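You operate a simulated robot arm through the tools that you are given. There is no shell and no other tool. Be economical: measure what you need, move in short steps, check, and stop when the job is done.

You run a simulated two-armed robot. Do the job below in one go: nothing can be reset, and whatever is moved stays where it is left.

## Task
On the folding table, fold the yellow cloth in half, so that its two long edges meet.
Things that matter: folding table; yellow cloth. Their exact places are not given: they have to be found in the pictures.

It is judged by the outcome, as a careful person would: the job done as asked, and still so three seconds after it is handed in. It fails if anything else is knocked over, pushed out of place, dropped, spilled or broken. Flat cloth is picked up by pressing the open fingertips on it (5 to 10 N) and closing them slowly along it; thin cloth reads only 2 to 8 mm in the jaws.

## Robot
Two 7-joint arms with two-finger parallel grippers on one trunk, on a base that drives. Base frame: it is fixed to the floor where the robot stands at the start and does not move with it; the origin is under the middle of the robot, x ahead of it, y to its left, z up; the surface under the hand at the start is at about z = 740. Units: mm, degrees, N and s.
The left shoulder is at the start at [70, 163, 1070], the right one opposite. With the tool pointing down near the work surface each hand reaches from about 400 to 880 mm from the robot's upright axis, wherever it stands, measured 20 degrees to its own side. Places, roughly: folding table [700, 0, 700]. Payload 3.43 kg a hand.
Tool frame (each hand has its own): the origin (TCP) lies between the finger pads and is the grasp point; the fingertips stand 34 mm ahead of it; z points along the fingers, y is the line along which they close. Largest opening 128 mm; finger width 24, thickness 12; the body of the gripper, 48 by 130 mm, starts 96 mm behind the TCP.
Orientation is that of the tool frame in the base frame, as a unit quaternion [w, x, y, z]. With the fingers straight down and closing along the base's y, the tool's x points along the base's -x, its y along +y and its z along -z.

## Interface
- The arms move only by the tool jog_arm. It takes "left_rows", "right_rows" or both (then of equal length, played together; a hand with none holds still); each is a list of rows, each a list of 3 entries, a list of its own where there are three numbers: the shift along the tool's x, y, z in mm, then the turn, a rotation vector about the tool's x, y, z in degrees, then the finger opening in mm, from 0 to 128. In form: [[[dx, dy, dz], [rx, ry, rz], claw], ...]. A call has 1 to 8 rows; each row is the pose to reach, as a shift and turn from the pose commanded when the call began, along the tool's axes at that moment. A row lasts 0.2 s, in which the tool goes at most 50 mm and 8.6 degrees; a call with a longer step from one row to the next is refused whole, and so is a gripper value outside its range. Where a pose cannot be reached the arm comes as near as it can. A force on the tool above 40 N (or 10 N above the force at the start of the call, whichever is more), or a blocked arm, ends the call early, and 0.2 s more pass. The fingers move at their own pace (about 153 mm/s each) and stop on an object; they squeeze with about 32 N. The grip force told is the motor's: it shows also when the fingers shut on nothing. Time passes only in rows, and 0.2 s behind the last, so rows that repeat a pose let the fingers close. It gives the time, the measured TCP pose, the force on the tool (base axes), the opening and the grip force at its end, in the units of the frame above (readings bear some noise), with the torque about the TCP (base axes, N m) and any sound that the robot's microphone picked up.
- Cameras (640 x 400 px; columns grow to the right, rows downward): "scene" is now at [133.2, -9.2, 1290.8]; the picture's right is [-0.12, -0.99, -0.00], its down [-0.65, 0.08, -0.76] and it looks along [0.75, -0.09, -0.66] (base axes); focal length 238 px, centre (320, 200). "left" rides on the left gripper at [76, 11, -160] in its tool frame; the picture's right is [-0.15, 0.99, 0.00], its down [-0.88, -0.13, -0.46] and it looks along [-0.45, -0.07, 0.89] (tool axes); focal length 234 px, centre (320, 200). "right" rides on the right gripper at [76, -11, -160] in its tool frame; the picture's right is [0.15, 0.99, 0.00], its down [-0.88, 0.13, -0.46] and it looks along [-0.45, 0.07, 0.89] (tool axes); focal length 234 px, centre (320, 200).
- grab_frame(camera): a new picture of that camera. No time passes.
- raise_lower(by): slides the trunk up (or, below 0, down) by that many mm; the arms and the scene camera ride with it, the base frame stays. It gives what a move gives, with no picture.
- steer(legs): drives the robot by 1 to 6 legs, each [ahead, left, turn to the left] in mm, mm and degrees, along the robot's own axes; the way and the turn of a leg run together, so that a leg with both is an arc; at most 1500 mm and 180 degrees a leg. The arms and the cameras ride along, it lands a little off, and it stops where it bumps. It gives what a move gives.
- pan_tilt(pan, tilt): turns the head with the scene camera to pan (to the left, within 86 degrees either way) and tilt (down, from -29 to 69), counted from straight ahead of the robot. It gives what a move gives.
- locate(camera, pixels): for up to 12 pixels [column, row] of the newest picture of that camera ("zoom" is the newest enlarged one), the place [x, y, z] in the base frame of the surface seen there, good to about 2 mm. No time passes.
- close_up(camera, box): a new picture of the part [left, top, right, bottom] of that camera's present view, enlarged. No time passes.
- job_done(): hands the job in; it is judged then, once.

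Go step by step. Measure first, check grasps and placings, and put right what went wrong. The budget is 80 turns and 62 pictures, counting those below and the enlarged ones. Unless the task says otherwise, let go and move clear before handing in, and close with one line.

The tools are called as a command line: name --argument value ..., lists and objects as JSON in quotes. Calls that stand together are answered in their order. jog_arm: Moves the arms, as the interface text tells. Its arguments: {"type":"object","properties":{"left_rows":{"type":"array","items":{"type":"array"}},"right_rows":{"type":"array","items":{"type":"array"}}},"required":[]} The other tools are called the same way: raise_lower (by) slides the trunk up or down; steer (legs) drives the base; pan_tilt (pan, tilt) turns the head that bears the scene camera; grab_frame (camera) takes a picture; locate (camera, pixels) gives the place of the surface under pixels of a picture; close_up (camera, box) takes an enlarged picture of a part of a camera's view; job_done () hands the job in.

At the start:

```text
clock: 0.0
left_position: [732.0, 59.2, 954.5]
left_ee_rot: [-0.001, 0.0, 1.0, 0.0]
left_force: [0.4, 0.2, -0.2]
left_wrist_torque: [-0.02, 0.0, 0.01]
left_gripper_width: 128.3
left_gripper_force: 0.0
right_position: [387.6, -347.7, 935.7]
right_ee_rot: [0.0, 0.0, 1.0, 0.0]
right_force: [0.5, -0.7, -1.1]
right_wrist_torque: [0.0, 0.01, 0.01]
right_gripper_width: 128.0
right_gripper_force: 0.0
trunk travel left (down, up): [-550.0, 390.0]
robot x, y, heading: [-2.4, -1.0, 0.1]
head pan, tilt: [-6.6, 40.9]
```

scene: 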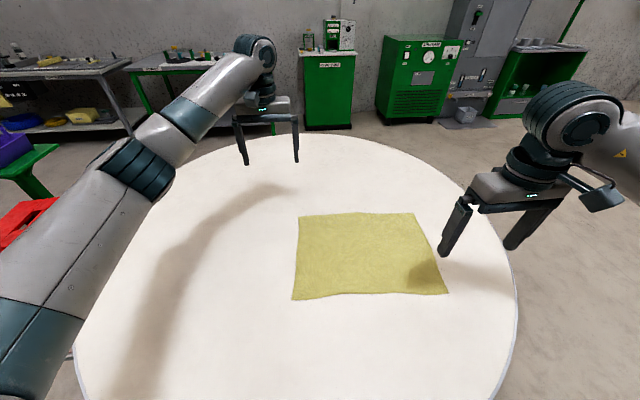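
right: 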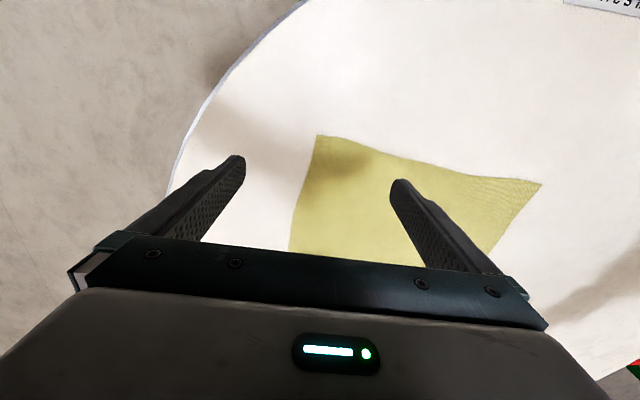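
left: 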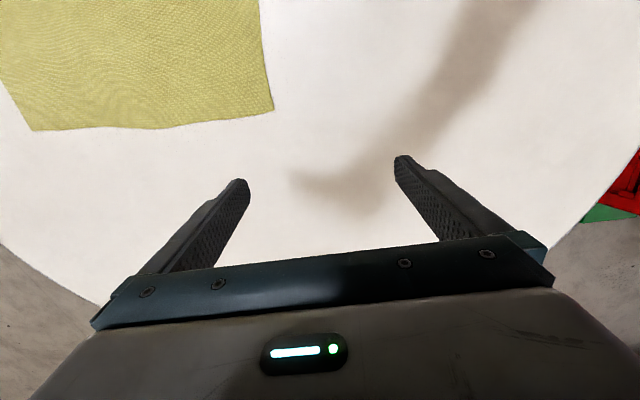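

The scene shows the yellow cloth with corners near (300,216), (413,213), (447,293), (292,299). I'll measure these corners and the edges' midpoints first.

locate --camera "scene" --pixels '[[301, 218], [412, 215], [445, 291], [294, 297], [356, 216], [370, 295], [297, 255], [428, 250], [365, 255], [200, 300], [400, 340], [480, 290]]'

close_up --camera "scene" --box '[270, 190, 470, 315]'

```text
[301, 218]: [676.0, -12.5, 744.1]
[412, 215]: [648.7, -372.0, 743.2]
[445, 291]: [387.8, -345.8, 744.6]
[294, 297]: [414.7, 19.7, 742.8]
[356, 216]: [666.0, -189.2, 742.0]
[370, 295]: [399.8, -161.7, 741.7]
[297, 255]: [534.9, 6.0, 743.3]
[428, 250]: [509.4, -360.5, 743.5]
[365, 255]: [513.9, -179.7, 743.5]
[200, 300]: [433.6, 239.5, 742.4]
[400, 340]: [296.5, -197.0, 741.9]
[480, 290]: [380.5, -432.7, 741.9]
```

```text
3.20 times, centred on (370, 252) of scene
```

zoom: 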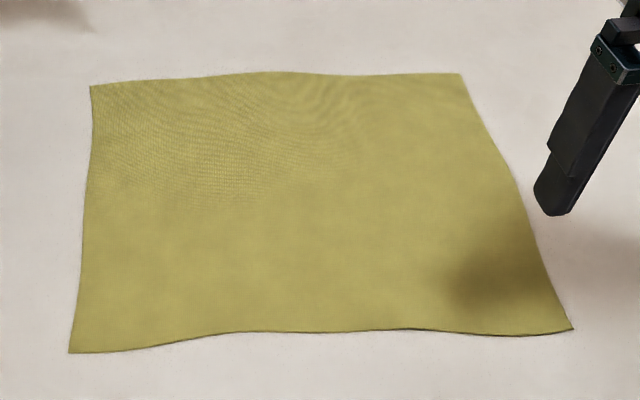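

The long edges run roughly along y, about 366 mm, at x≈400 (near) and x≈665 (far), with the table at z≈742. I'll back off and centre the robot on the cloth so both hands reach both edges.

steer --legs '[[-120, 0, 0], [0, -170, 0]]'

pan_tilt --pan 0 --tilt 42

grab_frame --camera "scene"

```text
clock: 2.3
left_position: [609.6, -107.4, 953.0]
left_ee_rot: [-0.001, -0.004, 1.0, 0.0]
left_force: [0.2, 0.5, -0.3]
left_wrist_torque: [0.03, 0.0, 0.0]
left_gripper_width: 128.1
left_gripper_force: 0.1
right_position: [267.8, -517.2, 936.0]
right_ee_rot: [0.001, -0.003, 1.0, 0.0]
right_force: [-0.8, -0.5, -0.6]
right_wrist_torque: [0.02, 0.02, -0.03]
right_gripper_width: 128.0
right_gripper_force: 0.0
trunk travel left (down, up): [-550.0, 390.0]
robot x, y, heading: [-123.9, -170.0, 0.1]
head pan, tilt: [-6.6, 40.9]
```

```text
clock: 3.0
left_position: [611.0, -108.6, 953.0]
left_ee_rot: [-0.001, -0.002, 1.0, 0.0]
left_force: [-1.0, 0.1, 0.8]
left_wrist_torque: [0.0, -0.02, 0.01]
left_gripper_width: 128.1
left_gripper_force: 0.1
right_position: [266.8, -515.6, 936.3]
right_ee_rot: [0.0, -0.003, 1.0, 0.0]
right_force: [0.2, -0.3, -0.1]
right_wrist_torque: [0.02, 0.01, 0.01]
right_gripper_width: 128.2
right_gripper_force: 0.1
trunk travel left (down, up): [-550.0, 390.0]
robot x, y, heading: [-120.2, -170.1, 0.4]
head pan, tilt: [0.0, 42.0]
```

```text
57 pictures are left
```

scene: 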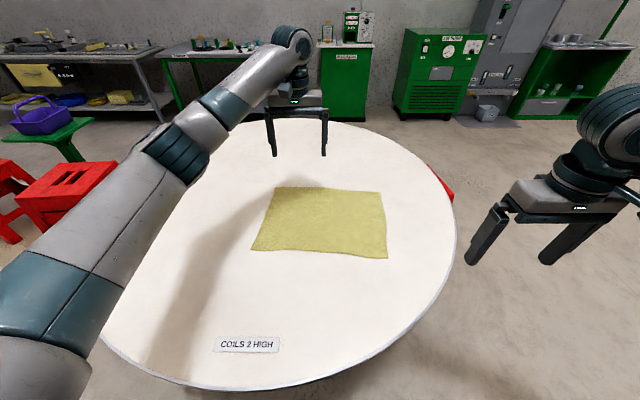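

Base is placed; the cloth sits undisturbed ahead. I'll turn both wrists 90° so the fingers close across the near edge (cameras outward) and bring the hands above the near corners.

jog_arm --left_rows '[[[22, 13, 11], [0, 0, 8.4], 110], [[44, 27, 23], [0, 0, 16.8], 90], [[66, 40, 35], [0, 0, 25.2], 70], [[88, 53, 46], [0, 0, 33.6], 50], [[110, 67, 58], [0, 0, 42], 30], [[131, 80, 70], [0, 0, 50.4], 28], [[153, 94, 81], [0, 0, 58.8], 28], [[175, 107, 93], [0, 0, 67.2], 28]]' --right_rows '[[[-18, 23, 9], [0, 0, -8.4], 110], [[-36, 47, 19], [0, 0, -16.8], 90], [[-55, 70, 28], [0, 0, -25.2], 70], [[-73, 94, 38], [0, 0, -33.6], 50], [[-91, 117, 47], [0, 0, -42], 30], [[-110, 141, 57], [0, 0, -50.4], 28], [[-128, 164, 66], [0, 0, -58.8], 28], [[-146, 188, 76], [0, 0, -67.2], 28]]'

jog_arm --left_rows '[[[0, 0, 10], [0, 0, 7.6], 28], [[0, 0, 20], [0, 0, 15.2], 28], [[0, 0, 30], [0, 0, 22.8], 28], [[0, 0, 30], [0, 0, 22.8], 28]]' --right_rows '[[[0, 0, 10], [0, 0, -7.6], 28], [[0, 0, 20], [0, 0, -15.2], 28], [[0, 0, 30], [0, 0, -22.8], 28], [[0, 0, 30], [0, 0, -22.8], 28]]'

grab_frame --camera "left"

grab_frame --camera "right"

grab_frame --camera "scene"

```text
clock: 4.8
left_position: [437.4, -0.7, 860.6]
left_ee_rot: [0.0, 0.553, 0.833, -0.001]
left_force: [-0.4, 0.9, -0.7]
left_wrist_torque: [-0.05, 0.0, 0.03]
left_gripper_width: 27.8
left_gripper_force: 0.1
right_position: [414.9, -327.6, 862.1]
right_ee_rot: [0.0, -0.557, 0.831, -0.001]
right_force: [0.8, 0.6, 0.7]
right_wrist_torque: [-0.04, 0.02, 0.03]
right_gripper_width: 28.1
right_gripper_force: 0.1
trunk travel left (down, up): [-550.0, 390.0]
robot x, y, heading: [-120.9, -171.2, 0.4]
head pan, tilt: [0.0, 42.0]
```

```text
clock: 5.8
left_position: [436.1, -0.9, 831.1]
left_ee_rot: [-0.001, 0.706, 0.708, -0.002]
left_force: [1.2, 0.7, 0.2]
left_wrist_torque: [-0.01, 0.03, 0.0]
left_gripper_width: 28.2
left_gripper_force: 0.0
right_position: [398.9, -307.9, 844.3]
right_ee_rot: [0.03, -0.625, 0.778, -0.048]
right_force: [0.0, -0.8, -0.7]
right_wrist_torque: [0.01, 0.01, 0.02]
right_gripper_width: 28.0
right_gripper_force: 0.0
right hand out of reach, approached as far as the arm can: row 1, 2, 3, 4
trunk travel left (down, up): [-550.0, 390.0]
robot x, y, heading: [-123.3, -172.1, 0.4]
head pan, tilt: [0.0, 42.0]
```

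```text
56 pictures are left
```

left: 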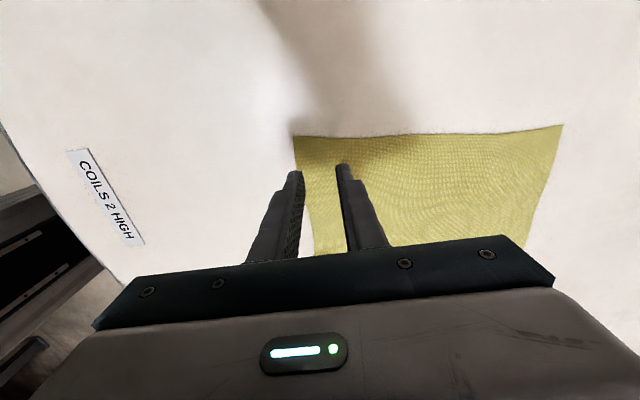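

```text
55 pictures are left
```

right: 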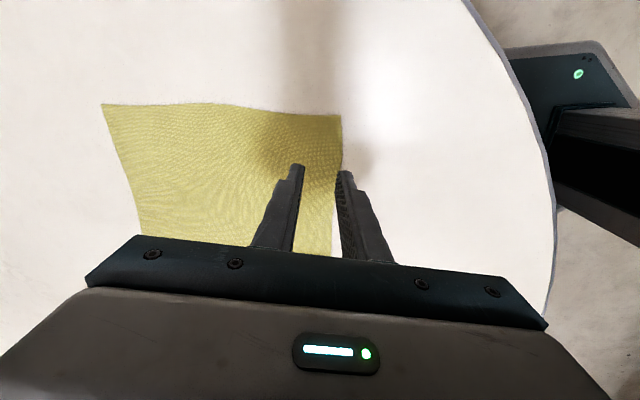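

```text
54 pictures are left
```

scene: 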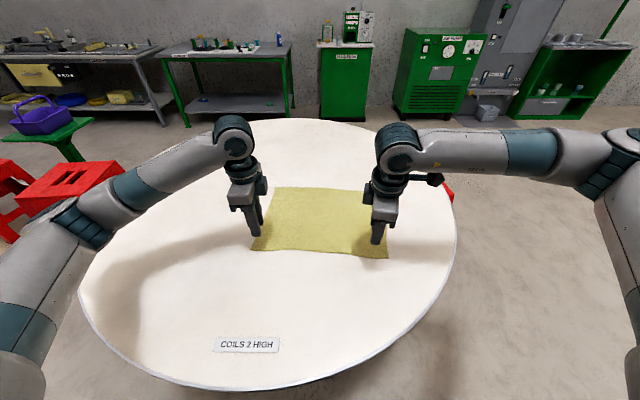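

The right wrist hits its limit near −78° and tilted, so I'll raise it and turn it the other way (to +90°).

jog_arm --right_rows '[[[0, 0, -20], [0, 0, 8.5], 28], [[0, 0, -40], [0, 0, 17], 28], [[0, 0, -40], [0, 0, 25.5], 28], [[0, 0, -40], [0, 0, 34], 28], [[0, 0, -40], [0, 0, 42.5], 28], [[0, 0, -40], [0, 0, 51], 28], [[0, 0, -40], [0, 0, 59.5], 28], [[0, 0, -40], [0, 0, 68], 28]]'

jog_arm --right_rows '[[[0, 0, 0], [0, 0, 8.5], 28], [[0, 0, 0], [0, 0, 17], 28], [[0, 0, 0], [0, 0, 25.5], 28], [[0, 0, 0], [0, 0, 34], 28], [[0, 0, 0], [0, 0, 42.5], 28], [[0, 0, 0], [0, 0, 51], 28], [[0, 0, 0], [0, 0, 59.5], 28], [[0, 0, 0], [0, 0, 68], 28]]'

jog_arm --right_rows '[[[0, 0, 0], [0, 0, 8.5], 28], [[0, 0, 0], [0, 0, 17], 28], [[0, 0, 0], [0, 0, 25.5], 28], [[0, 0, 0], [0, 0, 34], 28], [[0, 0, 0], [0, 0, 42.5], 28], [[0, 0, 0], [0, 0, 44], 28]]'

```text
clock: 7.6
left_position: [434.7, -2.2, 830.5]
left_ee_rot: [-0.001, 0.705, 0.709, -0.001]
left_force: [0.1, 1.0, 1.3]
left_wrist_torque: [0.0, -0.03, -0.01]
left_gripper_width: 27.7
left_gripper_force: 0.1
right_position: [393.4, -307.9, 884.1]
right_ee_rot: [0.051, -0.082, 0.995, -0.023]
right_force: [0.6, 0.8, 0.4]
right_wrist_torque: [0.01, 0.02, -0.02]
right_gripper_width: 27.9
right_gripper_force: 0.2
trunk travel left (down, up): [-550.0, 390.0]
robot x, y, heading: [-121.0, -171.2, 0.2]
head pan, tilt: [0.0, 42.0]
```

```text
clock: 9.4
left_position: [434.6, -1.8, 831.1]
left_ee_rot: [0.0, 0.705, 0.709, -0.001]
left_force: [-0.4, 0.0, 0.0]
left_wrist_torque: [0.01, 0.0, -0.03]
left_gripper_width: 28.0
left_gripper_force: 0.1
right_position: [393.5, -307.2, 884.1]
right_ee_rot: [0.056, 0.489, 0.871, 0.01]
right_force: [0.4, 0.2, -0.1]
right_wrist_torque: [-0.03, -0.01, -0.01]
right_gripper_width: 28.1
right_gripper_force: 0.0
trunk travel left (down, up): [-550.0, 390.0]
robot x, y, heading: [-123.2, -171.3, 0.3]
head pan, tilt: [0.0, 42.0]
```

```text
clock: 10.8
left_position: [435.6, -2.5, 832.6]
left_ee_rot: [0.0, 0.705, 0.709, -0.001]
left_force: [-0.1, -0.9, -0.5]
left_wrist_torque: [-0.02, 0.01, 0.03]
left_gripper_width: 27.9
left_gripper_force: 0.0
right_position: [393.3, -305.9, 884.0]
right_ee_rot: [0.047, 0.78, 0.624, 0.03]
right_force: [0.0, 0.8, -0.5]
right_wrist_torque: [0.0, -0.03, -0.02]
right_gripper_width: 27.9
right_gripper_force: 0.1
trunk travel left (down, up): [-550.0, 390.0]
robot x, y, heading: [-122.5, -170.0, 0.3]
head pan, tilt: [0.0, 42.0]
```

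The right wrist turned fine; it's at 102.7° yaw with about 6° tilt. I'll straighten it and place it over (412, −328).

jog_arm --right_rows '[[[-8, 12, 0], [3.1, 0.7, -6.3], 28], [[-17, 23, 0], [6.25, 1.4, -12.6], 28], [[-17, 23, 30], [6.25, 1.4, -12.6], 28], [[-17, 23, 50], [6.25, 1.4, -12.6], 28]]'

grab_frame --camera "right"

```text
clock: 11.8
left_position: [434.3, -1.7, 831.3]
left_ee_rot: [-0.001, 0.705, 0.71, 0.0]
left_force: [-0.4, -0.2, 1.1]
left_wrist_torque: [0.0, -0.01, 0.0]
left_gripper_width: 28.1
left_gripper_force: 0.1
right_position: [416.7, -329.4, 838.8]
right_ee_rot: [0.001, 0.706, 0.709, 0.001]
right_force: [0.0, -0.6, 0.5]
right_wrist_torque: [-0.02, 0.0, 0.02]
right_gripper_width: 28.2
right_gripper_force: 0.1
trunk travel left (down, up): [-550.0, 390.0]
robot x, y, heading: [-125.2, -169.7, 0.3]
head pan, tilt: [0.0, 42.0]
```

```text
53 pictures are left
```

right: 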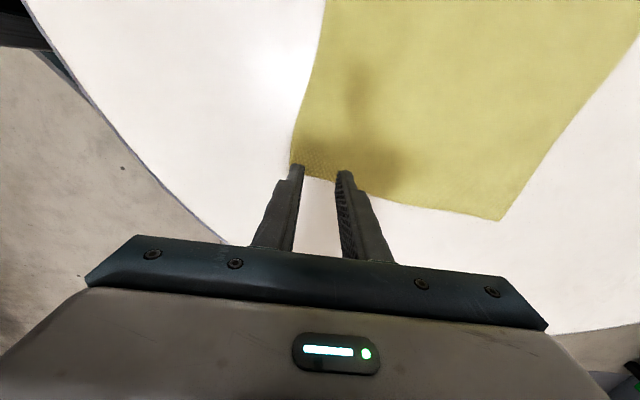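

Both hands are vertical now; I'll locate the cloth's near corners from wrist views to place the grasps exactly.

locate --camera "right" --pixels '[[293, 160], [300, 120], [499, 216], [400, 199], [330, 165]]'

locate --camera "left" --pixels '[[297, 139], [303, 165], [310, 215], [400, 135], [558, 128]]'

```text
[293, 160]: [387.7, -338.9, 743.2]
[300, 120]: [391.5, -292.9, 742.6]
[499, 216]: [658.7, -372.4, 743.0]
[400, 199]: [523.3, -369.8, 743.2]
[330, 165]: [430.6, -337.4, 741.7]
```

```text
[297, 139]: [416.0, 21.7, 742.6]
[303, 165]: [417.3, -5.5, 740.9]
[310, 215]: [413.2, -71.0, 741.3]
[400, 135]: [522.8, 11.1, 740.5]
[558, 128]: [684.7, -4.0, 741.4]
```

The near edge is at x≈417 for the left hand and x≈388 for the right. I'll shift slightly and descend to just above contact.

jog_arm --left_rows '[[[-2, 8, 20], [0, 0, 0], 28], [[-2, 8, 40], [0, 0, 0], 28], [[-2, 8, 49], [0, 0, 0], 28], [[-2, 8, 51], [0, 0, 0], 28]]' --right_rows '[[[1, -2, 20], [0, 0, 0], 28], [[1, -2, 45], [0, 0, 0], 28], [[1, -2, 56], [0, 0, 0], 28], [[1, -2, 58], [0, 0, 0], 28]]'

jog_arm --left_rows '[[[0, 0, 1.5], [0, 0, 0], 28], [[0, 0, 3], [0, 0, 0], 28], [[0, 0, 3], [0, 0, 0], 28]]' --right_rows '[[[0, 0, 1.5], [0, 0, 0], 28], [[0, 0, 3], [0, 0, 0], 28], [[0, 0, 3], [0, 0, 0], 28]]'

```text
clock: 12.8
left_position: [442.4, -3.8, 781.0]
left_ee_rot: [0.0, 0.705, 0.709, -0.001]
left_force: [-0.3, 0.2, 0.4]
left_wrist_torque: [0.0, 0.01, -0.06]
left_gripper_width: 28.1
left_gripper_force: 0.0
right_position: [414.4, -327.7, 780.2]
right_ee_rot: [0.0, 0.707, 0.708, -0.001]
right_force: [0.4, -0.2, -0.4]
right_wrist_torque: [0.0, -0.01, 0.0]
right_gripper_width: 28.0
right_gripper_force: 0.0
trunk travel left (down, up): [-550.0, 390.0]
robot x, y, heading: [-129.0, -174.0, 0.5]
head pan, tilt: [0.0, 42.0]
```

```text
clock: 13.6
left_position: [441.8, -2.8, 776.9]
left_ee_rot: [-0.001, 0.705, 0.709, -0.001]
left_force: [0.2, -0.1, 0.5]
left_wrist_torque: [0.01, -0.03, 0.0]
left_gripper_width: 27.7
left_gripper_force: 0.1
right_position: [413.9, -328.0, 776.6]
right_ee_rot: [0.001, 0.706, 0.708, 0.0]
right_force: [0.8, -0.4, 0.2]
right_wrist_torque: [0.03, -0.02, -0.03]
right_gripper_width: 28.0
right_gripper_force: 0.0
trunk travel left (down, up): [-550.0, 390.0]
robot x, y, heading: [-125.8, -168.3, 0.4]
head pan, tilt: [0.0, 42.0]
```

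No contact force yet; stepping down a little more.

jog_arm --left_rows '[[[0, 0, 1], [0, 0, 0], 28], [[0, 0, 2], [0, 0, 0], 28], [[0, 0, 2], [0, 0, 0], 28]]' --right_rows '[[[0, 0, 1], [0, 0, 0], 28], [[0, 0, 2], [0, 0, 0], 28], [[0, 0, 2], [0, 0, 0], 28]]'

```text
clock: 14.4
left_position: [442.6, -2.5, 775.9]
left_ee_rot: [0.0, 0.706, 0.709, 0.0]
left_force: [-0.4, 0.3, 5.1]
left_wrist_torque: [0.02, 0.03, 0.0]
left_gripper_width: 28.1
left_gripper_force: 0.1
right_position: [415.4, -329.8, 775.8]
right_ee_rot: [0.001, 0.707, 0.707, 0.0]
right_force: [-0.1, 0.0, 0.7]
right_wrist_torque: [0.04, 0.06, -0.01]
right_gripper_width: 27.8
right_gripper_force: 0.2
trunk travel left (down, up): [-550.0, 390.0]
robot x, y, heading: [-123.6, -172.0, 0.3]
head pan, tilt: [0.0, 42.0]
```

jog_arm --left_rows '[[[0, 0, 0.3], [0, 0, 0], 28], [[0, 0, 0.6], [0, 0, 0], 28], [[0, 0, 0.6], [0, 0, 0], 28]]' --right_rows '[[[0, 0, 0.7], [0, 0, 0], 28], [[0, 0, 1.3], [0, 0, 0], 28], [[0, 0, 1.3], [0, 0, 0], 28]]'

```text
clock: 15.2
left_position: [441.9, -2.0, 775.2]
left_ee_rot: [0.0, 0.704, 0.71, 0.0]
left_force: [0.7, -0.6, 6.1]
left_wrist_torque: [0.06, 0.01, -0.02]
left_gripper_width: 28.1
left_gripper_force: 0.0
right_position: [414.1, -329.4, 776.8]
right_ee_rot: [0.001, 0.706, 0.708, 0.0]
right_force: [-0.4, -0.1, 14.3]
right_wrist_torque: [0.0, 0.3, -0.05]
right_gripper_width: 28.5
right_gripper_force: 0.2
trunk travel left (down, up): [-550.0, 390.0]
robot x, y, heading: [-120.3, -169.7, 0.2]
head pan, tilt: [0.0, 42.0]
```

Left presses with 6 N, right with 14 N; I'll ease the right by 0.4 mm and close slowly.

jog_arm --left_rows '[[[0, 0, 0], [0, 0, 0], 26], [[0, 0, 0], [0, 0, 0], 22], [[0, 0, 0], [0, 0, 0], 18], [[0, 0, 0], [0, 0, 0], 14], [[0, 0, 0], [0, 0, 0], 10], [[0, 0, 0], [0, 0, 0], 6], [[0, 0, 0], [0, 0, 0], 2], [[0, 0, 0], [0, 0, 0], 0]]' --right_rows '[[[0, 0, -0.4], [0, 0, 0], 26], [[0, 0, -0.4], [0, 0, 0], 22], [[0, 0, -0.4], [0, 0, 0], 18], [[0, 0, -0.4], [0, 0, 0], 14], [[0, 0, -0.4], [0, 0, 0], 10], [[0, 0, -0.4], [0, 0, 0], 6], [[0, 0, -0.4], [0, 0, 0], 2], [[0, 0, -0.4], [0, 0, 0], 0]]'

grab_frame --camera "left"

grab_frame --camera "right"

```text
clock: 17.0
left_position: [440.3, -2.2, 775.3]
left_ee_rot: [0.0, 0.705, 0.709, 0.0]
left_force: [1.2, -1.2, 5.5]
left_wrist_torque: [0.02, 0.01, 0.01]
left_gripper_width: 2.0
left_gripper_force: 32.1
right_position: [412.6, -328.6, 775.3]
right_ee_rot: [0.002, 0.706, 0.708, 0.0]
right_force: [-2.8, 1.3, 16.1]
right_wrist_torque: [0.02, 0.23, -0.01]
right_gripper_width: 2.1
right_gripper_force: 31.6
trunk travel left (down, up): [-550.0, 390.0]
robot x, y, heading: [-122.3, -172.8, 0.2]
head pan, tilt: [0.0, 42.0]
```

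```text
52 pictures are left
```

left: 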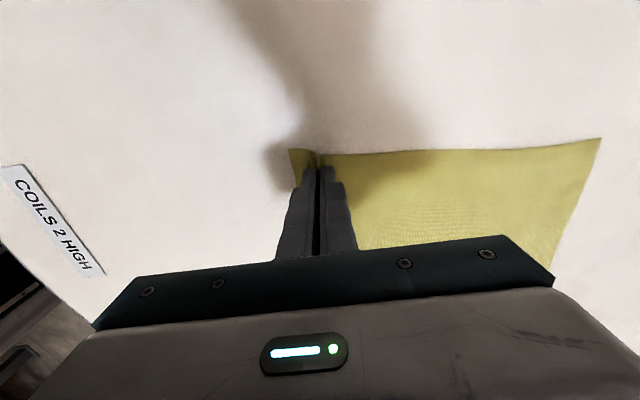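

```text
51 pictures are left
```

right: 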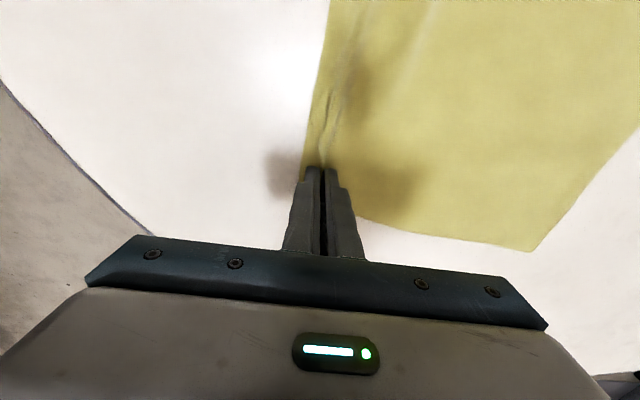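

Both read ~2 mm with a cloth ridge visible between the tips. I'll lift 40 mm to confirm.

jog_arm --left_rows '[[[0, 0, 0], [0, 0, 0], 0], [[0, 0, -10], [0, 0, 0], 0], [[0, 0, -20], [0, 0, 0], 0], [[0, 0, -30], [0, 0, 0], 0], [[0, 0, -40], [0, 0, 0], 0]]' --right_rows '[[[0, 0, 0], [0, 0, 0], 0], [[0, 0, -10], [0, 0, 0], 0], [[0, 0, -20], [0, 0, 0], 0], [[0, 0, -30], [0, 0, 0], 0], [[0, 0, -40], [0, 0, 0], 0]]'

grab_frame --camera "left"

grab_frame --camera "right"

close_up --camera "scene" --box '[200, 150, 440, 300]'

```text
clock: 18.2
left_position: [441.5, -3.4, 814.6]
left_ee_rot: [0.0, 0.705, 0.709, -0.001]
left_force: [-1.0, -0.2, -1.2]
left_wrist_torque: [0.0, 0.02, 0.02]
left_gripper_width: 2.0
left_gripper_force: 32.8
right_position: [416.9, -329.9, 814.0]
right_ee_rot: [0.001, 0.706, 0.708, -0.001]
right_force: [-0.2, -0.8, -0.6]
right_wrist_torque: [0.03, -0.02, 0.0]
right_gripper_width: 2.2
right_gripper_force: 31.4
trunk travel left (down, up): [-550.0, 390.0]
robot x, y, heading: [-124.8, -171.6, 0.5]
head pan, tilt: [0.0, 42.0]
```

```text
50 pictures are left
```

left: 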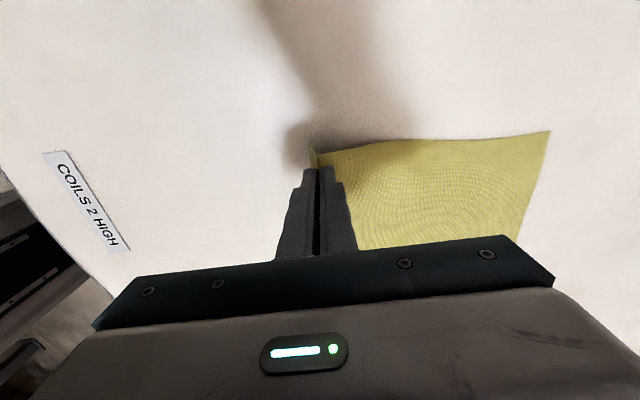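

```text
49 pictures are left
```

right: 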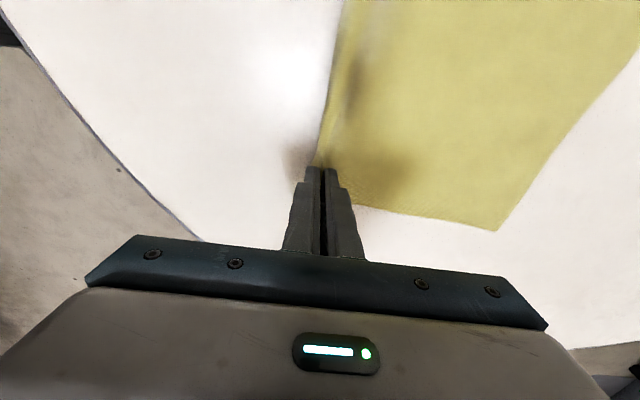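

```text
2.67 times, centred on (320, 225) of scene
```

zoom: 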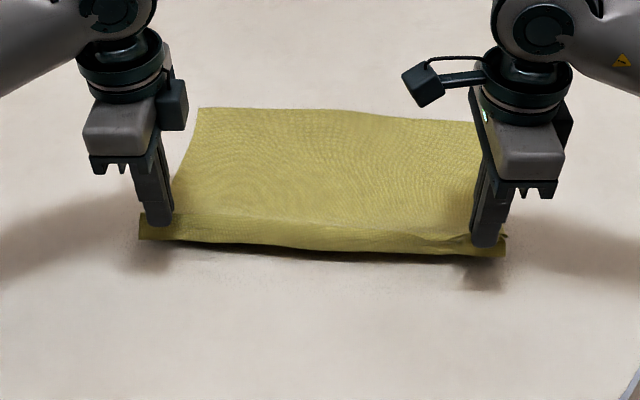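

Both corners held, but this pinch leaves a flap that would fold back under the hand on landing. A better plan: lay it back down, then pinch the far edge right at its rim and fold it toward the robot, tilting the fingers outward at the end. Laying it back now.

jog_arm --left_rows '[[[0, -2, 12], [0, 0, 0], 0], [[0, -4, 24], [0, 0, 0], 0], [[0, -4, 36], [0, 0, 0], 0], [[0, -4, 37], [0, 0, 0], 10], [[0, -4, 37], [0, 0, 0], 20], [[0, -4, 37], [0, 0, 0], 28], [[0, -4, 10], [0, 0, 0], 28], [[0, -4, -25], [0, 0, 0], 28]]' --right_rows '[[[0, -2, 12], [0, 0, 0], 0], [[0, -4, 24], [0, 0, 0], 0], [[0, -4, 36], [0, 0, 0], 0], [[0, -4, 37], [0, 0, 0], 10], [[0, -4, 37], [0, 0, 0], 20], [[0, -4, 37], [0, 0, 0], 28], [[0, -4, 10], [0, 0, 0], 28], [[0, -4, -25], [0, 0, 0], 28]]'

jog_arm --left_rows '[[[0, 0, -30], [0, 0, 0], 28], [[-5, 40, -50], [0, 0, 0], 28], [[-12, 90, -50], [0, 0, 0], 28], [[-20, 138, -50], [0, 0, 0], 28], [[-28, 186, -50], [0, 0, 0], 28], [[-35, 232, -50], [0, 0, 0], 28]]' --right_rows '[[[0, 0, -30], [0, 0, 0], 28], [[-5, 40, -50], [0, 0, 0], 28], [[-12, 90, -50], [0, 0, 0], 28], [[-20, 138, -50], [0, 0, 0], 28], [[-28, 186, -50], [0, 0, 0], 28], [[-28, 232, -50], [0, 0, 0], 28]]'

close_up --camera "scene" --box '[200, 150, 440, 300]'

grab_frame --camera "left"

grab_frame --camera "right"

```text
clock: 20.0
left_position: [436.2, -4.0, 841.0]
left_ee_rot: [0.0, 0.705, 0.709, 0.0]
left_force: [0.4, 0.7, 0.5]
left_wrist_torque: [-0.02, -0.03, 0.0]
left_gripper_width: 28.0
left_gripper_force: 0.1
right_position: [412.4, -329.0, 839.8]
right_ee_rot: [0.001, 0.706, 0.708, 0.0]
right_force: [-0.2, -0.8, 0.5]
right_wrist_torque: [0.03, -0.02, 0.0]
right_gripper_width: 27.9
right_gripper_force: 0.0
trunk travel left (down, up): [-550.0, 390.0]
robot x, y, heading: [-126.4, -174.2, 0.4]
head pan, tilt: [0.0, 42.0]
```

```text
refused: row 3 steps farther than a row can; nothing moved
```

```text
2.67 times, centred on (320, 225) of scene
```

zoom: 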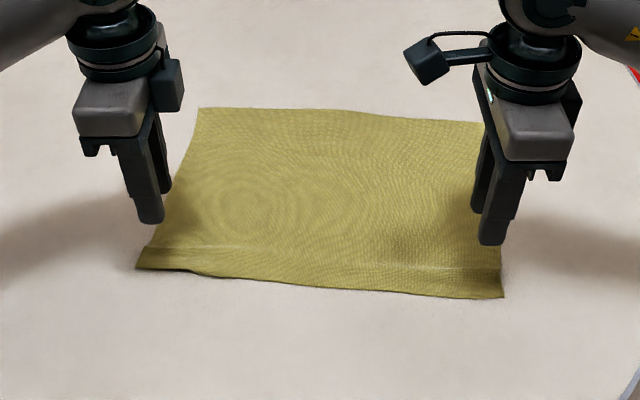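

```text
46 pictures are left
```

left: 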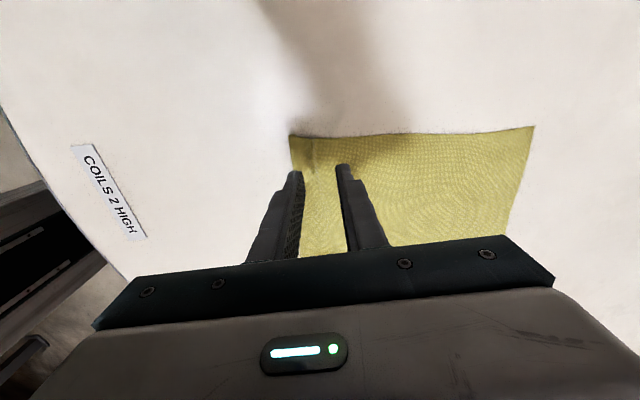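

```text
45 pictures are left
```

right: 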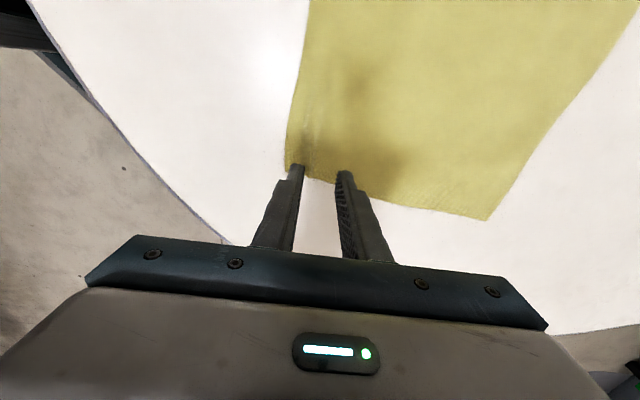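

The cloth relaid nearly flat. Moving the hands above the far corners in smaller steps.

jog_arm --left_rows '[[[0, 0, -20], [0, 0, 0], 28], [[-5, 35, -30], [0, 0, 0], 28], [[-10, 75, -30], [0, 0, 0], 28], [[-16, 115, -30], [0, 0, 0], 28], [[-22, 155, -30], [0, 0, 0], 28], [[-28, 195, -30], [0, 0, 0], 28], [[-34, 234, -30], [0, 0, 0], 28]]' --right_rows '[[[0, 0, -20], [0, 0, 0], 28], [[-4, 35, -30], [0, 0, 0], 28], [[-8, 75, -30], [0, 0, 0], 28], [[-12, 115, -30], [0, 0, 0], 28], [[-16, 155, -30], [0, 0, 0], 28], [[-19, 195, -30], [0, 0, 0], 28], [[-22, 238, -30], [0, 0, 0], 28]]'

grab_frame --camera "scene"

grab_frame --camera "left"

grab_frame --camera "right"

```text
clock: 21.6
left_position: [676.3, -36.9, 869.0]
left_ee_rot: [-0.001, 0.706, 0.708, -0.001]
left_force: [-0.1, -0.2, -0.8]
left_wrist_torque: [0.02, 0.03, -0.01]
left_gripper_width: 27.9
left_gripper_force: 0.1
right_position: [650.0, -350.3, 866.5]
right_ee_rot: [0.001, 0.707, 0.708, -0.001]
right_force: [-0.3, 0.3, -0.9]
right_wrist_torque: [0.04, 0.0, 0.0]
right_gripper_width: 28.1
right_gripper_force: 0.1
trunk travel left (down, up): [-550.0, 390.0]
robot x, y, heading: [-124.2, -171.3, 0.2]
head pan, tilt: [0.0, 42.0]
```

```text
44 pictures are left
```

scene: 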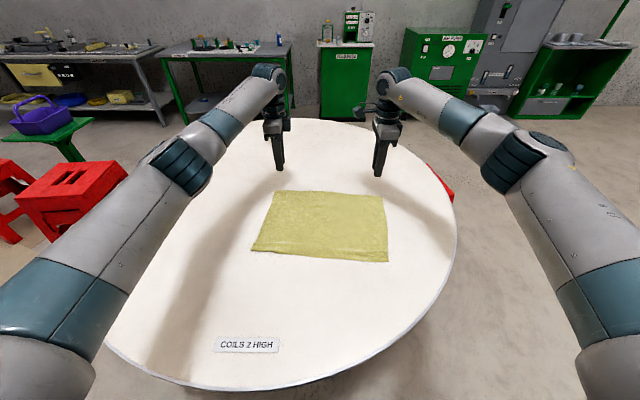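

```text
43 pictures are left
```

left: 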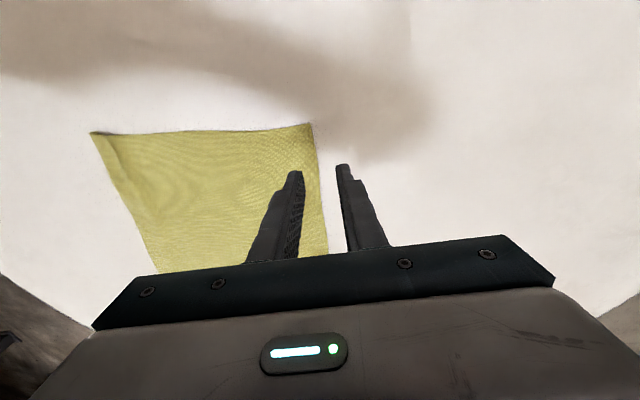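

```text
42 pictures are left
```

right: 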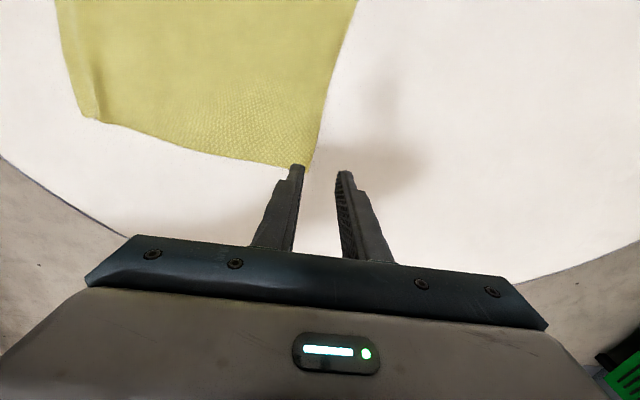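

locate --camera "left" --pixels '[[310, 126], [318, 160], [325, 210], [93, 135], [328, 245]]'

locate --camera "right" --pixels '[[310, 163], [324, 120], [340, 60], [270, 158], [88, 116]]'

```text
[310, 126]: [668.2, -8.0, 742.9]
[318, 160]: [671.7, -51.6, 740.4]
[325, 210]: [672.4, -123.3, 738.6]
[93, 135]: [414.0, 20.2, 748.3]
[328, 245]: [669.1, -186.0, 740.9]
```

```text
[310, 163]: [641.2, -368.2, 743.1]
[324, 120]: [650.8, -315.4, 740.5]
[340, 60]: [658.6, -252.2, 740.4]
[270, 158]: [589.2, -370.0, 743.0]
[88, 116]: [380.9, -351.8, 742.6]
```

The far edge is at x≈670 by the left hand (y≈−32) and x≈645 by the right (y≈−346). I'll set the outer fingers just outside the rim and descend.

jog_arm --left_rows '[[[5, -15, 20], [0, 0, 0], 24], [[5, -15, 50], [0, 0, 0], 24], [[5, -15, 80], [0, 0, 0], 24], [[5, -15, 90], [0, 0, 0], 24], [[5, -15, 91], [0, 0, 0], 24]]' --right_rows '[[[4, -14, 20], [0, 0, 0], 24], [[4, -14, 50], [0, 0, 0], 24], [[4, -14, 77], [0, 0, 0], 24], [[4, -14, 87], [0, 0, 0], 24], [[4, -14, 88], [0, 0, 0], 24]]'

grab_frame --camera "left"

grab_frame --camera "right"

```text
clock: 22.8
left_position: [658.2, -32.3, 780.4]
left_ee_rot: [-0.001, 0.705, 0.709, 0.0]
left_force: [-0.3, -0.6, 0.4]
left_wrist_torque: [-0.02, -0.01, -0.01]
left_gripper_width: 24.3
left_gripper_force: 0.0
right_position: [634.8, -346.6, 781.2]
right_ee_rot: [0.002, 0.706, 0.708, 0.0]
right_force: [0.5, -0.4, 0.4]
right_wrist_torque: [0.0, 0.0, 0.06]
right_gripper_width: 24.3
right_gripper_force: 0.0
trunk travel left (down, up): [-550.0, 390.0]
robot x, y, heading: [-120.7, -170.6, 0.5]
head pan, tilt: [0.0, 42.0]
```

```text
41 pictures are left
```

left: 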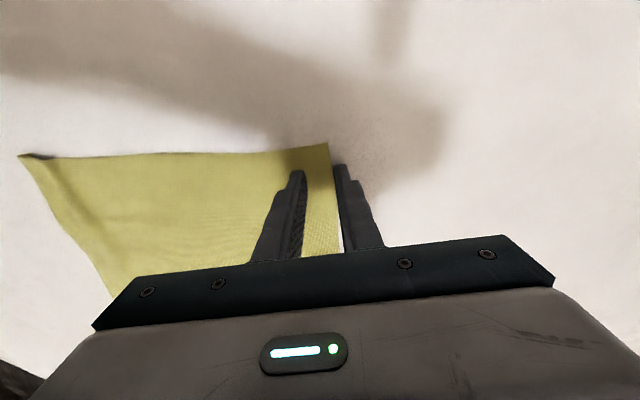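

```text
40 pictures are left
```

right: 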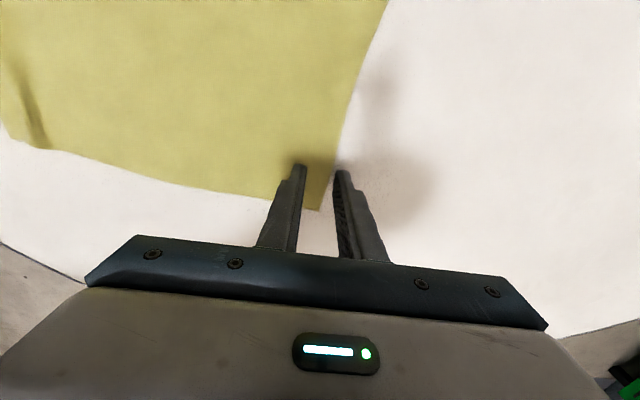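

Both outer fingers stand just outside the rim, inner ones on the cloth. Descending to contact.

jog_arm --left_rows '[[[0, 0, 2], [0, 0, 0], 24], [[0, 0, 4], [0, 0, 0], 24], [[0, 0, 4], [0, 0, 0], 24]]' --right_rows '[[[0, 0, 2], [0, 0, 0], 24], [[0, 0, 4], [0, 0, 0], 24], [[0, 0, 4], [0, 0, 0], 24]]'

jog_arm --left_rows '[[[0, 0, 0.5], [0, 0, 0], 24], [[0, 0, 1], [0, 0, 0], 24], [[0, 0, 1], [0, 0, 0], 24]]' --right_rows '[[[0, 0, 0.5], [0, 0, 0], 24], [[0, 0, 1], [0, 0, 0], 24], [[0, 0, 1], [0, 0, 0], 24]]'

```text
clock: 23.6
left_position: [657.4, -30.3, 775.3]
left_ee_rot: [0.0, 0.705, 0.709, 0.0]
left_force: [0.3, -0.7, 4.5]
left_wrist_torque: [-0.01, -0.05, 0.0]
left_gripper_width: 24.1
left_gripper_force: 0.1
right_position: [634.7, -347.9, 777.1]
right_ee_rot: [0.001, 0.706, 0.708, 0.0]
right_force: [-0.7, -0.7, -1.1]
right_wrist_torque: [-0.03, -0.03, 0.01]
right_gripper_width: 24.2
right_gripper_force: 0.2
trunk travel left (down, up): [-550.0, 390.0]
robot x, y, heading: [-119.9, -173.5, 0.1]
head pan, tilt: [0.0, 42.0]
```

```text
clock: 24.4
left_position: [658.0, -31.2, 775.4]
left_ee_rot: [0.0, 0.705, 0.709, 0.001]
left_force: [2.9, -0.2, 13.9]
left_wrist_torque: [0.04, -0.11, -0.06]
left_gripper_width: 24.0
left_gripper_force: 0.0
right_position: [635.0, -347.6, 777.0]
right_ee_rot: [0.002, 0.707, 0.707, 0.0]
right_force: [-0.4, 0.6, 0.4]
right_wrist_torque: [-0.01, 0.0, -0.02]
right_gripper_width: 24.2
right_gripper_force: 0.2
trunk travel left (down, up): [-550.0, 390.0]
robot x, y, heading: [-124.7, -170.1, 0.3]
head pan, tilt: [0.0, 42.0]
```

jog_arm --left_rows '[[[0, 0, -0.4], [0, 0, 0], 24], [[0, 0, -0.4], [0, 0, 0], 24]]' --right_rows '[[[0, 0, 0.6], [0, 0, 0], 24], [[0, 0, 1.2], [0, 0, 0], 24]]'

```text
clock: 25.0
left_position: [656.7, -32.0, 775.2]
left_ee_rot: [0.001, 0.705, 0.709, 0.0]
left_force: [4.0, -0.1, 14.7]
left_wrist_torque: [0.02, -0.12, -0.04]
left_gripper_width: 24.3
left_gripper_force: 0.0
right_position: [634.5, -346.6, 776.0]
right_ee_rot: [0.001, 0.707, 0.707, 0.0]
right_force: [0.0, -0.1, 0.8]
right_wrist_torque: [-0.02, 0.0, 0.0]
right_gripper_width: 24.1
right_gripper_force: 0.0
trunk travel left (down, up): [-550.0, 390.0]
robot x, y, heading: [-122.2, -173.3, 0.2]
head pan, tilt: [0.0, 42.0]
```

jog_arm --left_rows '[[[0, 0, -0.3], [0, 0, 0], 24], [[0, 0, -0.5], [0, 0, 0], 24]]' --right_rows '[[[0, 0, 0.5], [0, 0, 0], 24], [[0, 0, 0.9], [0, 0, 0], 24]]'

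```text
clock: 25.6
left_position: [656.3, -32.1, 776.1]
left_ee_rot: [0.0, 0.705, 0.709, 0.0]
left_force: [3.5, 0.7, 11.2]
left_wrist_torque: [0.01, -0.15, -0.03]
left_gripper_width: 24.1
left_gripper_force: 0.0
right_position: [634.5, -346.2, 776.6]
right_ee_rot: [0.002, 0.707, 0.708, 0.001]
right_force: [-1.7, -0.3, 6.1]
right_wrist_torque: [0.06, 0.14, 0.0]
right_gripper_width: 25.0
right_gripper_force: 0.9
trunk travel left (down, up): [-550.0, 390.0]
robot x, y, heading: [-119.0, -172.5, 0.0]
head pan, tilt: [0.0, 42.0]
```

Left presses 11 N, right 6 N. Closing slowly.

jog_arm --left_rows '[[[0, 0, -0.2], [0, 0, 0], 21], [[0, 0, -0.2], [0, 0, 0], 18], [[0, 0, -0.2], [0, 0, 0], 15], [[0, 0, -0.2], [0, 0, 0], 12], [[0, 0, -0.2], [0, 0, 0], 9], [[0, 0, -0.2], [0, 0, 0], 6], [[0, 0, -0.2], [0, 0, 0], 3], [[0, 0, -0.2], [0, 0, 0], 0]]' --right_rows '[[[0, 0, 0.2], [0, 0, 0], 21], [[0, 0, 0.2], [0, 0, 0], 18], [[0, 0, 0.2], [0, 0, 0], 15], [[0, 0, 0.2], [0, 0, 0], 12], [[0, 0, 0.2], [0, 0, 0], 9], [[0, 0, 0.2], [0, 0, 0], 6], [[0, 0, 0.2], [0, 0, 0], 3], [[0, 0, 0.2], [0, 0, 0], 0]]'

grab_frame --camera "left"

grab_frame --camera "right"

```text
clock: 27.4
left_position: [655.6, -32.1, 775.7]
left_ee_rot: [0.0, 0.705, 0.709, 0.0]
left_force: [-0.2, 0.1, 3.7]
left_wrist_torque: [0.01, 0.08, -0.04]
left_gripper_width: 2.4
left_gripper_force: 31.6
right_position: [633.5, -346.6, 776.0]
right_ee_rot: [0.002, 0.706, 0.708, 0.0]
right_force: [-1.8, -0.3, 15.7]
right_wrist_torque: [0.0, 0.19, 0.02]
right_gripper_width: 2.2
right_gripper_force: 32.1
trunk travel left (down, up): [-550.0, 390.0]
robot x, y, heading: [-124.3, -168.3, 0.4]
head pan, tilt: [0.0, 42.0]
```

```text
39 pictures are left
```

left: 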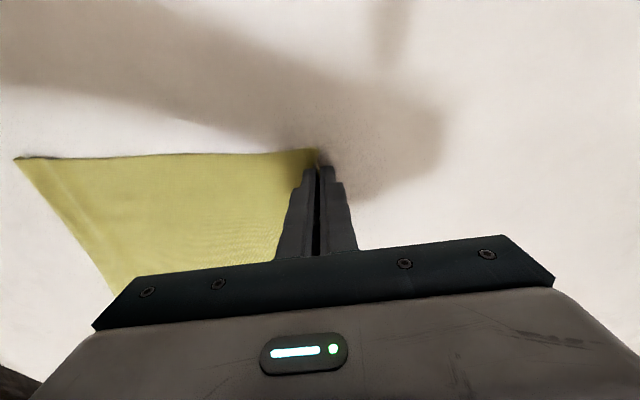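

```text
38 pictures are left
```

right: 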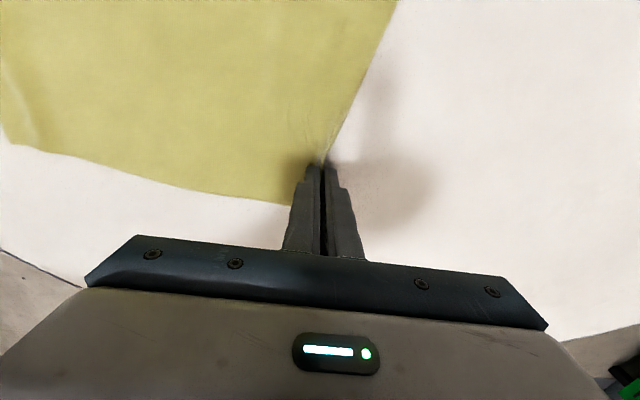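

Both read 2.2–2.4 mm with the rim pinched. Lift 40 mm and check.

jog_arm --left_rows '[[[0, 0, 0], [0, 0, 0], 0], [[0, -2, -10], [0, 0, 0], 0], [[0, -5, -20], [0, 0, 0], 0], [[0, -8, -30], [0, 0, 0], 0], [[0, -12, -40], [0, 0, 0], 0]]' --right_rows '[[[0, 0, 0], [0, 0, 0], 0], [[0, -2, -10], [0, 0, 0], 0], [[0, -5, -20], [0, 0, 0], 0], [[0, -8, -30], [0, 0, 0], 0], [[0, -12, -40], [0, 0, 0], 0]]'

grab_frame --camera "left"

grab_frame --camera "right"

close_up --camera "scene" --box '[200, 120, 440, 270]'

```text
clock: 28.6
left_position: [645.1, -30.4, 813.1]
left_ee_rot: [0.0, 0.705, 0.709, 0.0]
left_force: [0.1, -0.5, -0.6]
left_wrist_torque: [0.0, -0.02, 0.0]
left_gripper_width: 2.4
left_gripper_force: 32.0
right_position: [623.3, -347.6, 815.6]
right_ee_rot: [0.002, 0.706, 0.708, 0.0]
right_force: [-0.6, 0.2, 0.5]
right_wrist_torque: [0.01, 0.0, -0.01]
right_gripper_width: 2.4
right_gripper_force: 32.1
trunk travel left (down, up): [-550.0, 390.0]
robot x, y, heading: [-128.4, -168.5, 0.4]
head pan, tilt: [0.0, 42.0]
```

```text
37 pictures are left
```

left: 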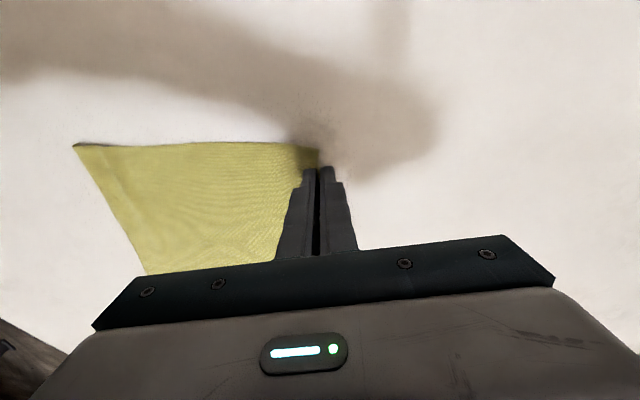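

```text
36 pictures are left
```

right: 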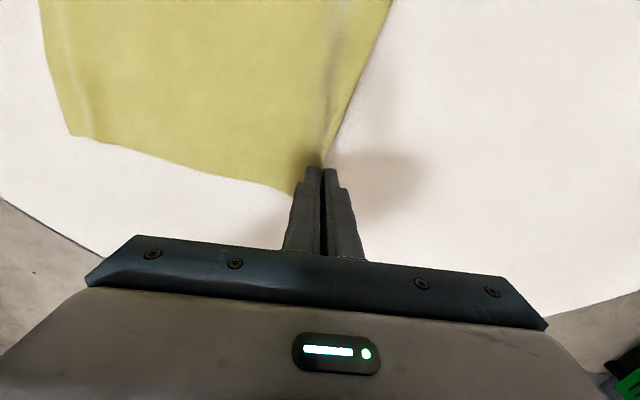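

```text
2.67 times, centred on (320, 195) of scene
```

zoom: 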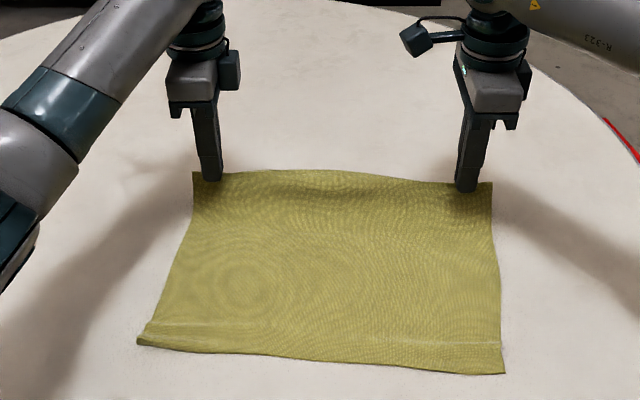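

Both hands hold the rim well. I'll carry the edge up and toward the robot in an arc, beginning to tilt the fingers outward.

jog_arm --left_rows '[[[2, -15, -38], [0, 0, 0], 0], [[3, -27, -51], [0, 0, 0], 0], [[5, -40, -63], [0, 0, 0], 0], [[7, -57, -72], [0, 0, 0], 0], [[9, -75, -78], [0, 0, 0], 0], [[11, -95, -81], [-4, 0, 0], 0], [[13, -115, -81], [-8, 0, 0], 0]]' --right_rows '[[[1, -15, -37], [0, 0, 0], 0], [[2, -28, -50], [0, 0, 0], 0], [[3, -42, -61], [0, 0, 0], 0], [[4, -59, -70], [0, 0, 0], 0], [[5, -78, -76], [0, 0, 0], 0], [[7, -99, -79], [-4, 0, 0], 0], [[8, -119, -79], [-8, 0, 0], 0]]'

grab_frame --camera "scene"

```text
clock: 30.2
left_position: [531.2, -17.4, 894.5]
left_ee_rot: [0.05, 0.704, 0.706, 0.049]
left_force: [-1.2, -3.1, -0.8]
left_wrist_torque: [-0.12, 0.04, -0.01]
left_gripper_width: 2.2
left_gripper_force: 31.8
right_position: [503.2, -338.6, 891.2]
right_ee_rot: [0.051, 0.704, 0.706, 0.05]
right_force: [0.8, 4.9, -0.3]
right_wrist_torque: [0.13, 0.03, -0.02]
right_gripper_width: 2.0
right_gripper_force: 32.3
trunk travel left (down, up): [-550.0, 390.0]
robot x, y, heading: [-122.9, -166.8, 0.3]
head pan, tilt: [0.0, 42.0]
```

```text
34 pictures are left
```

scene: 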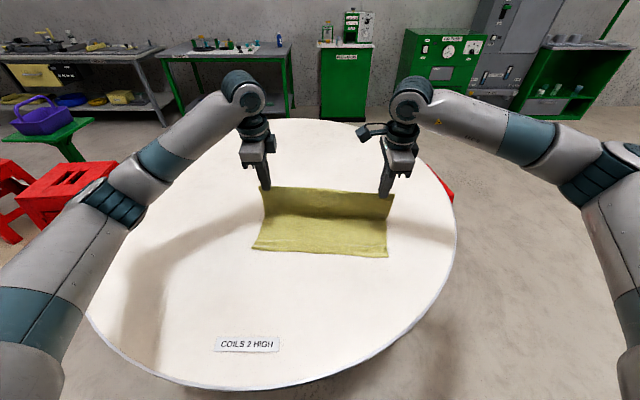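

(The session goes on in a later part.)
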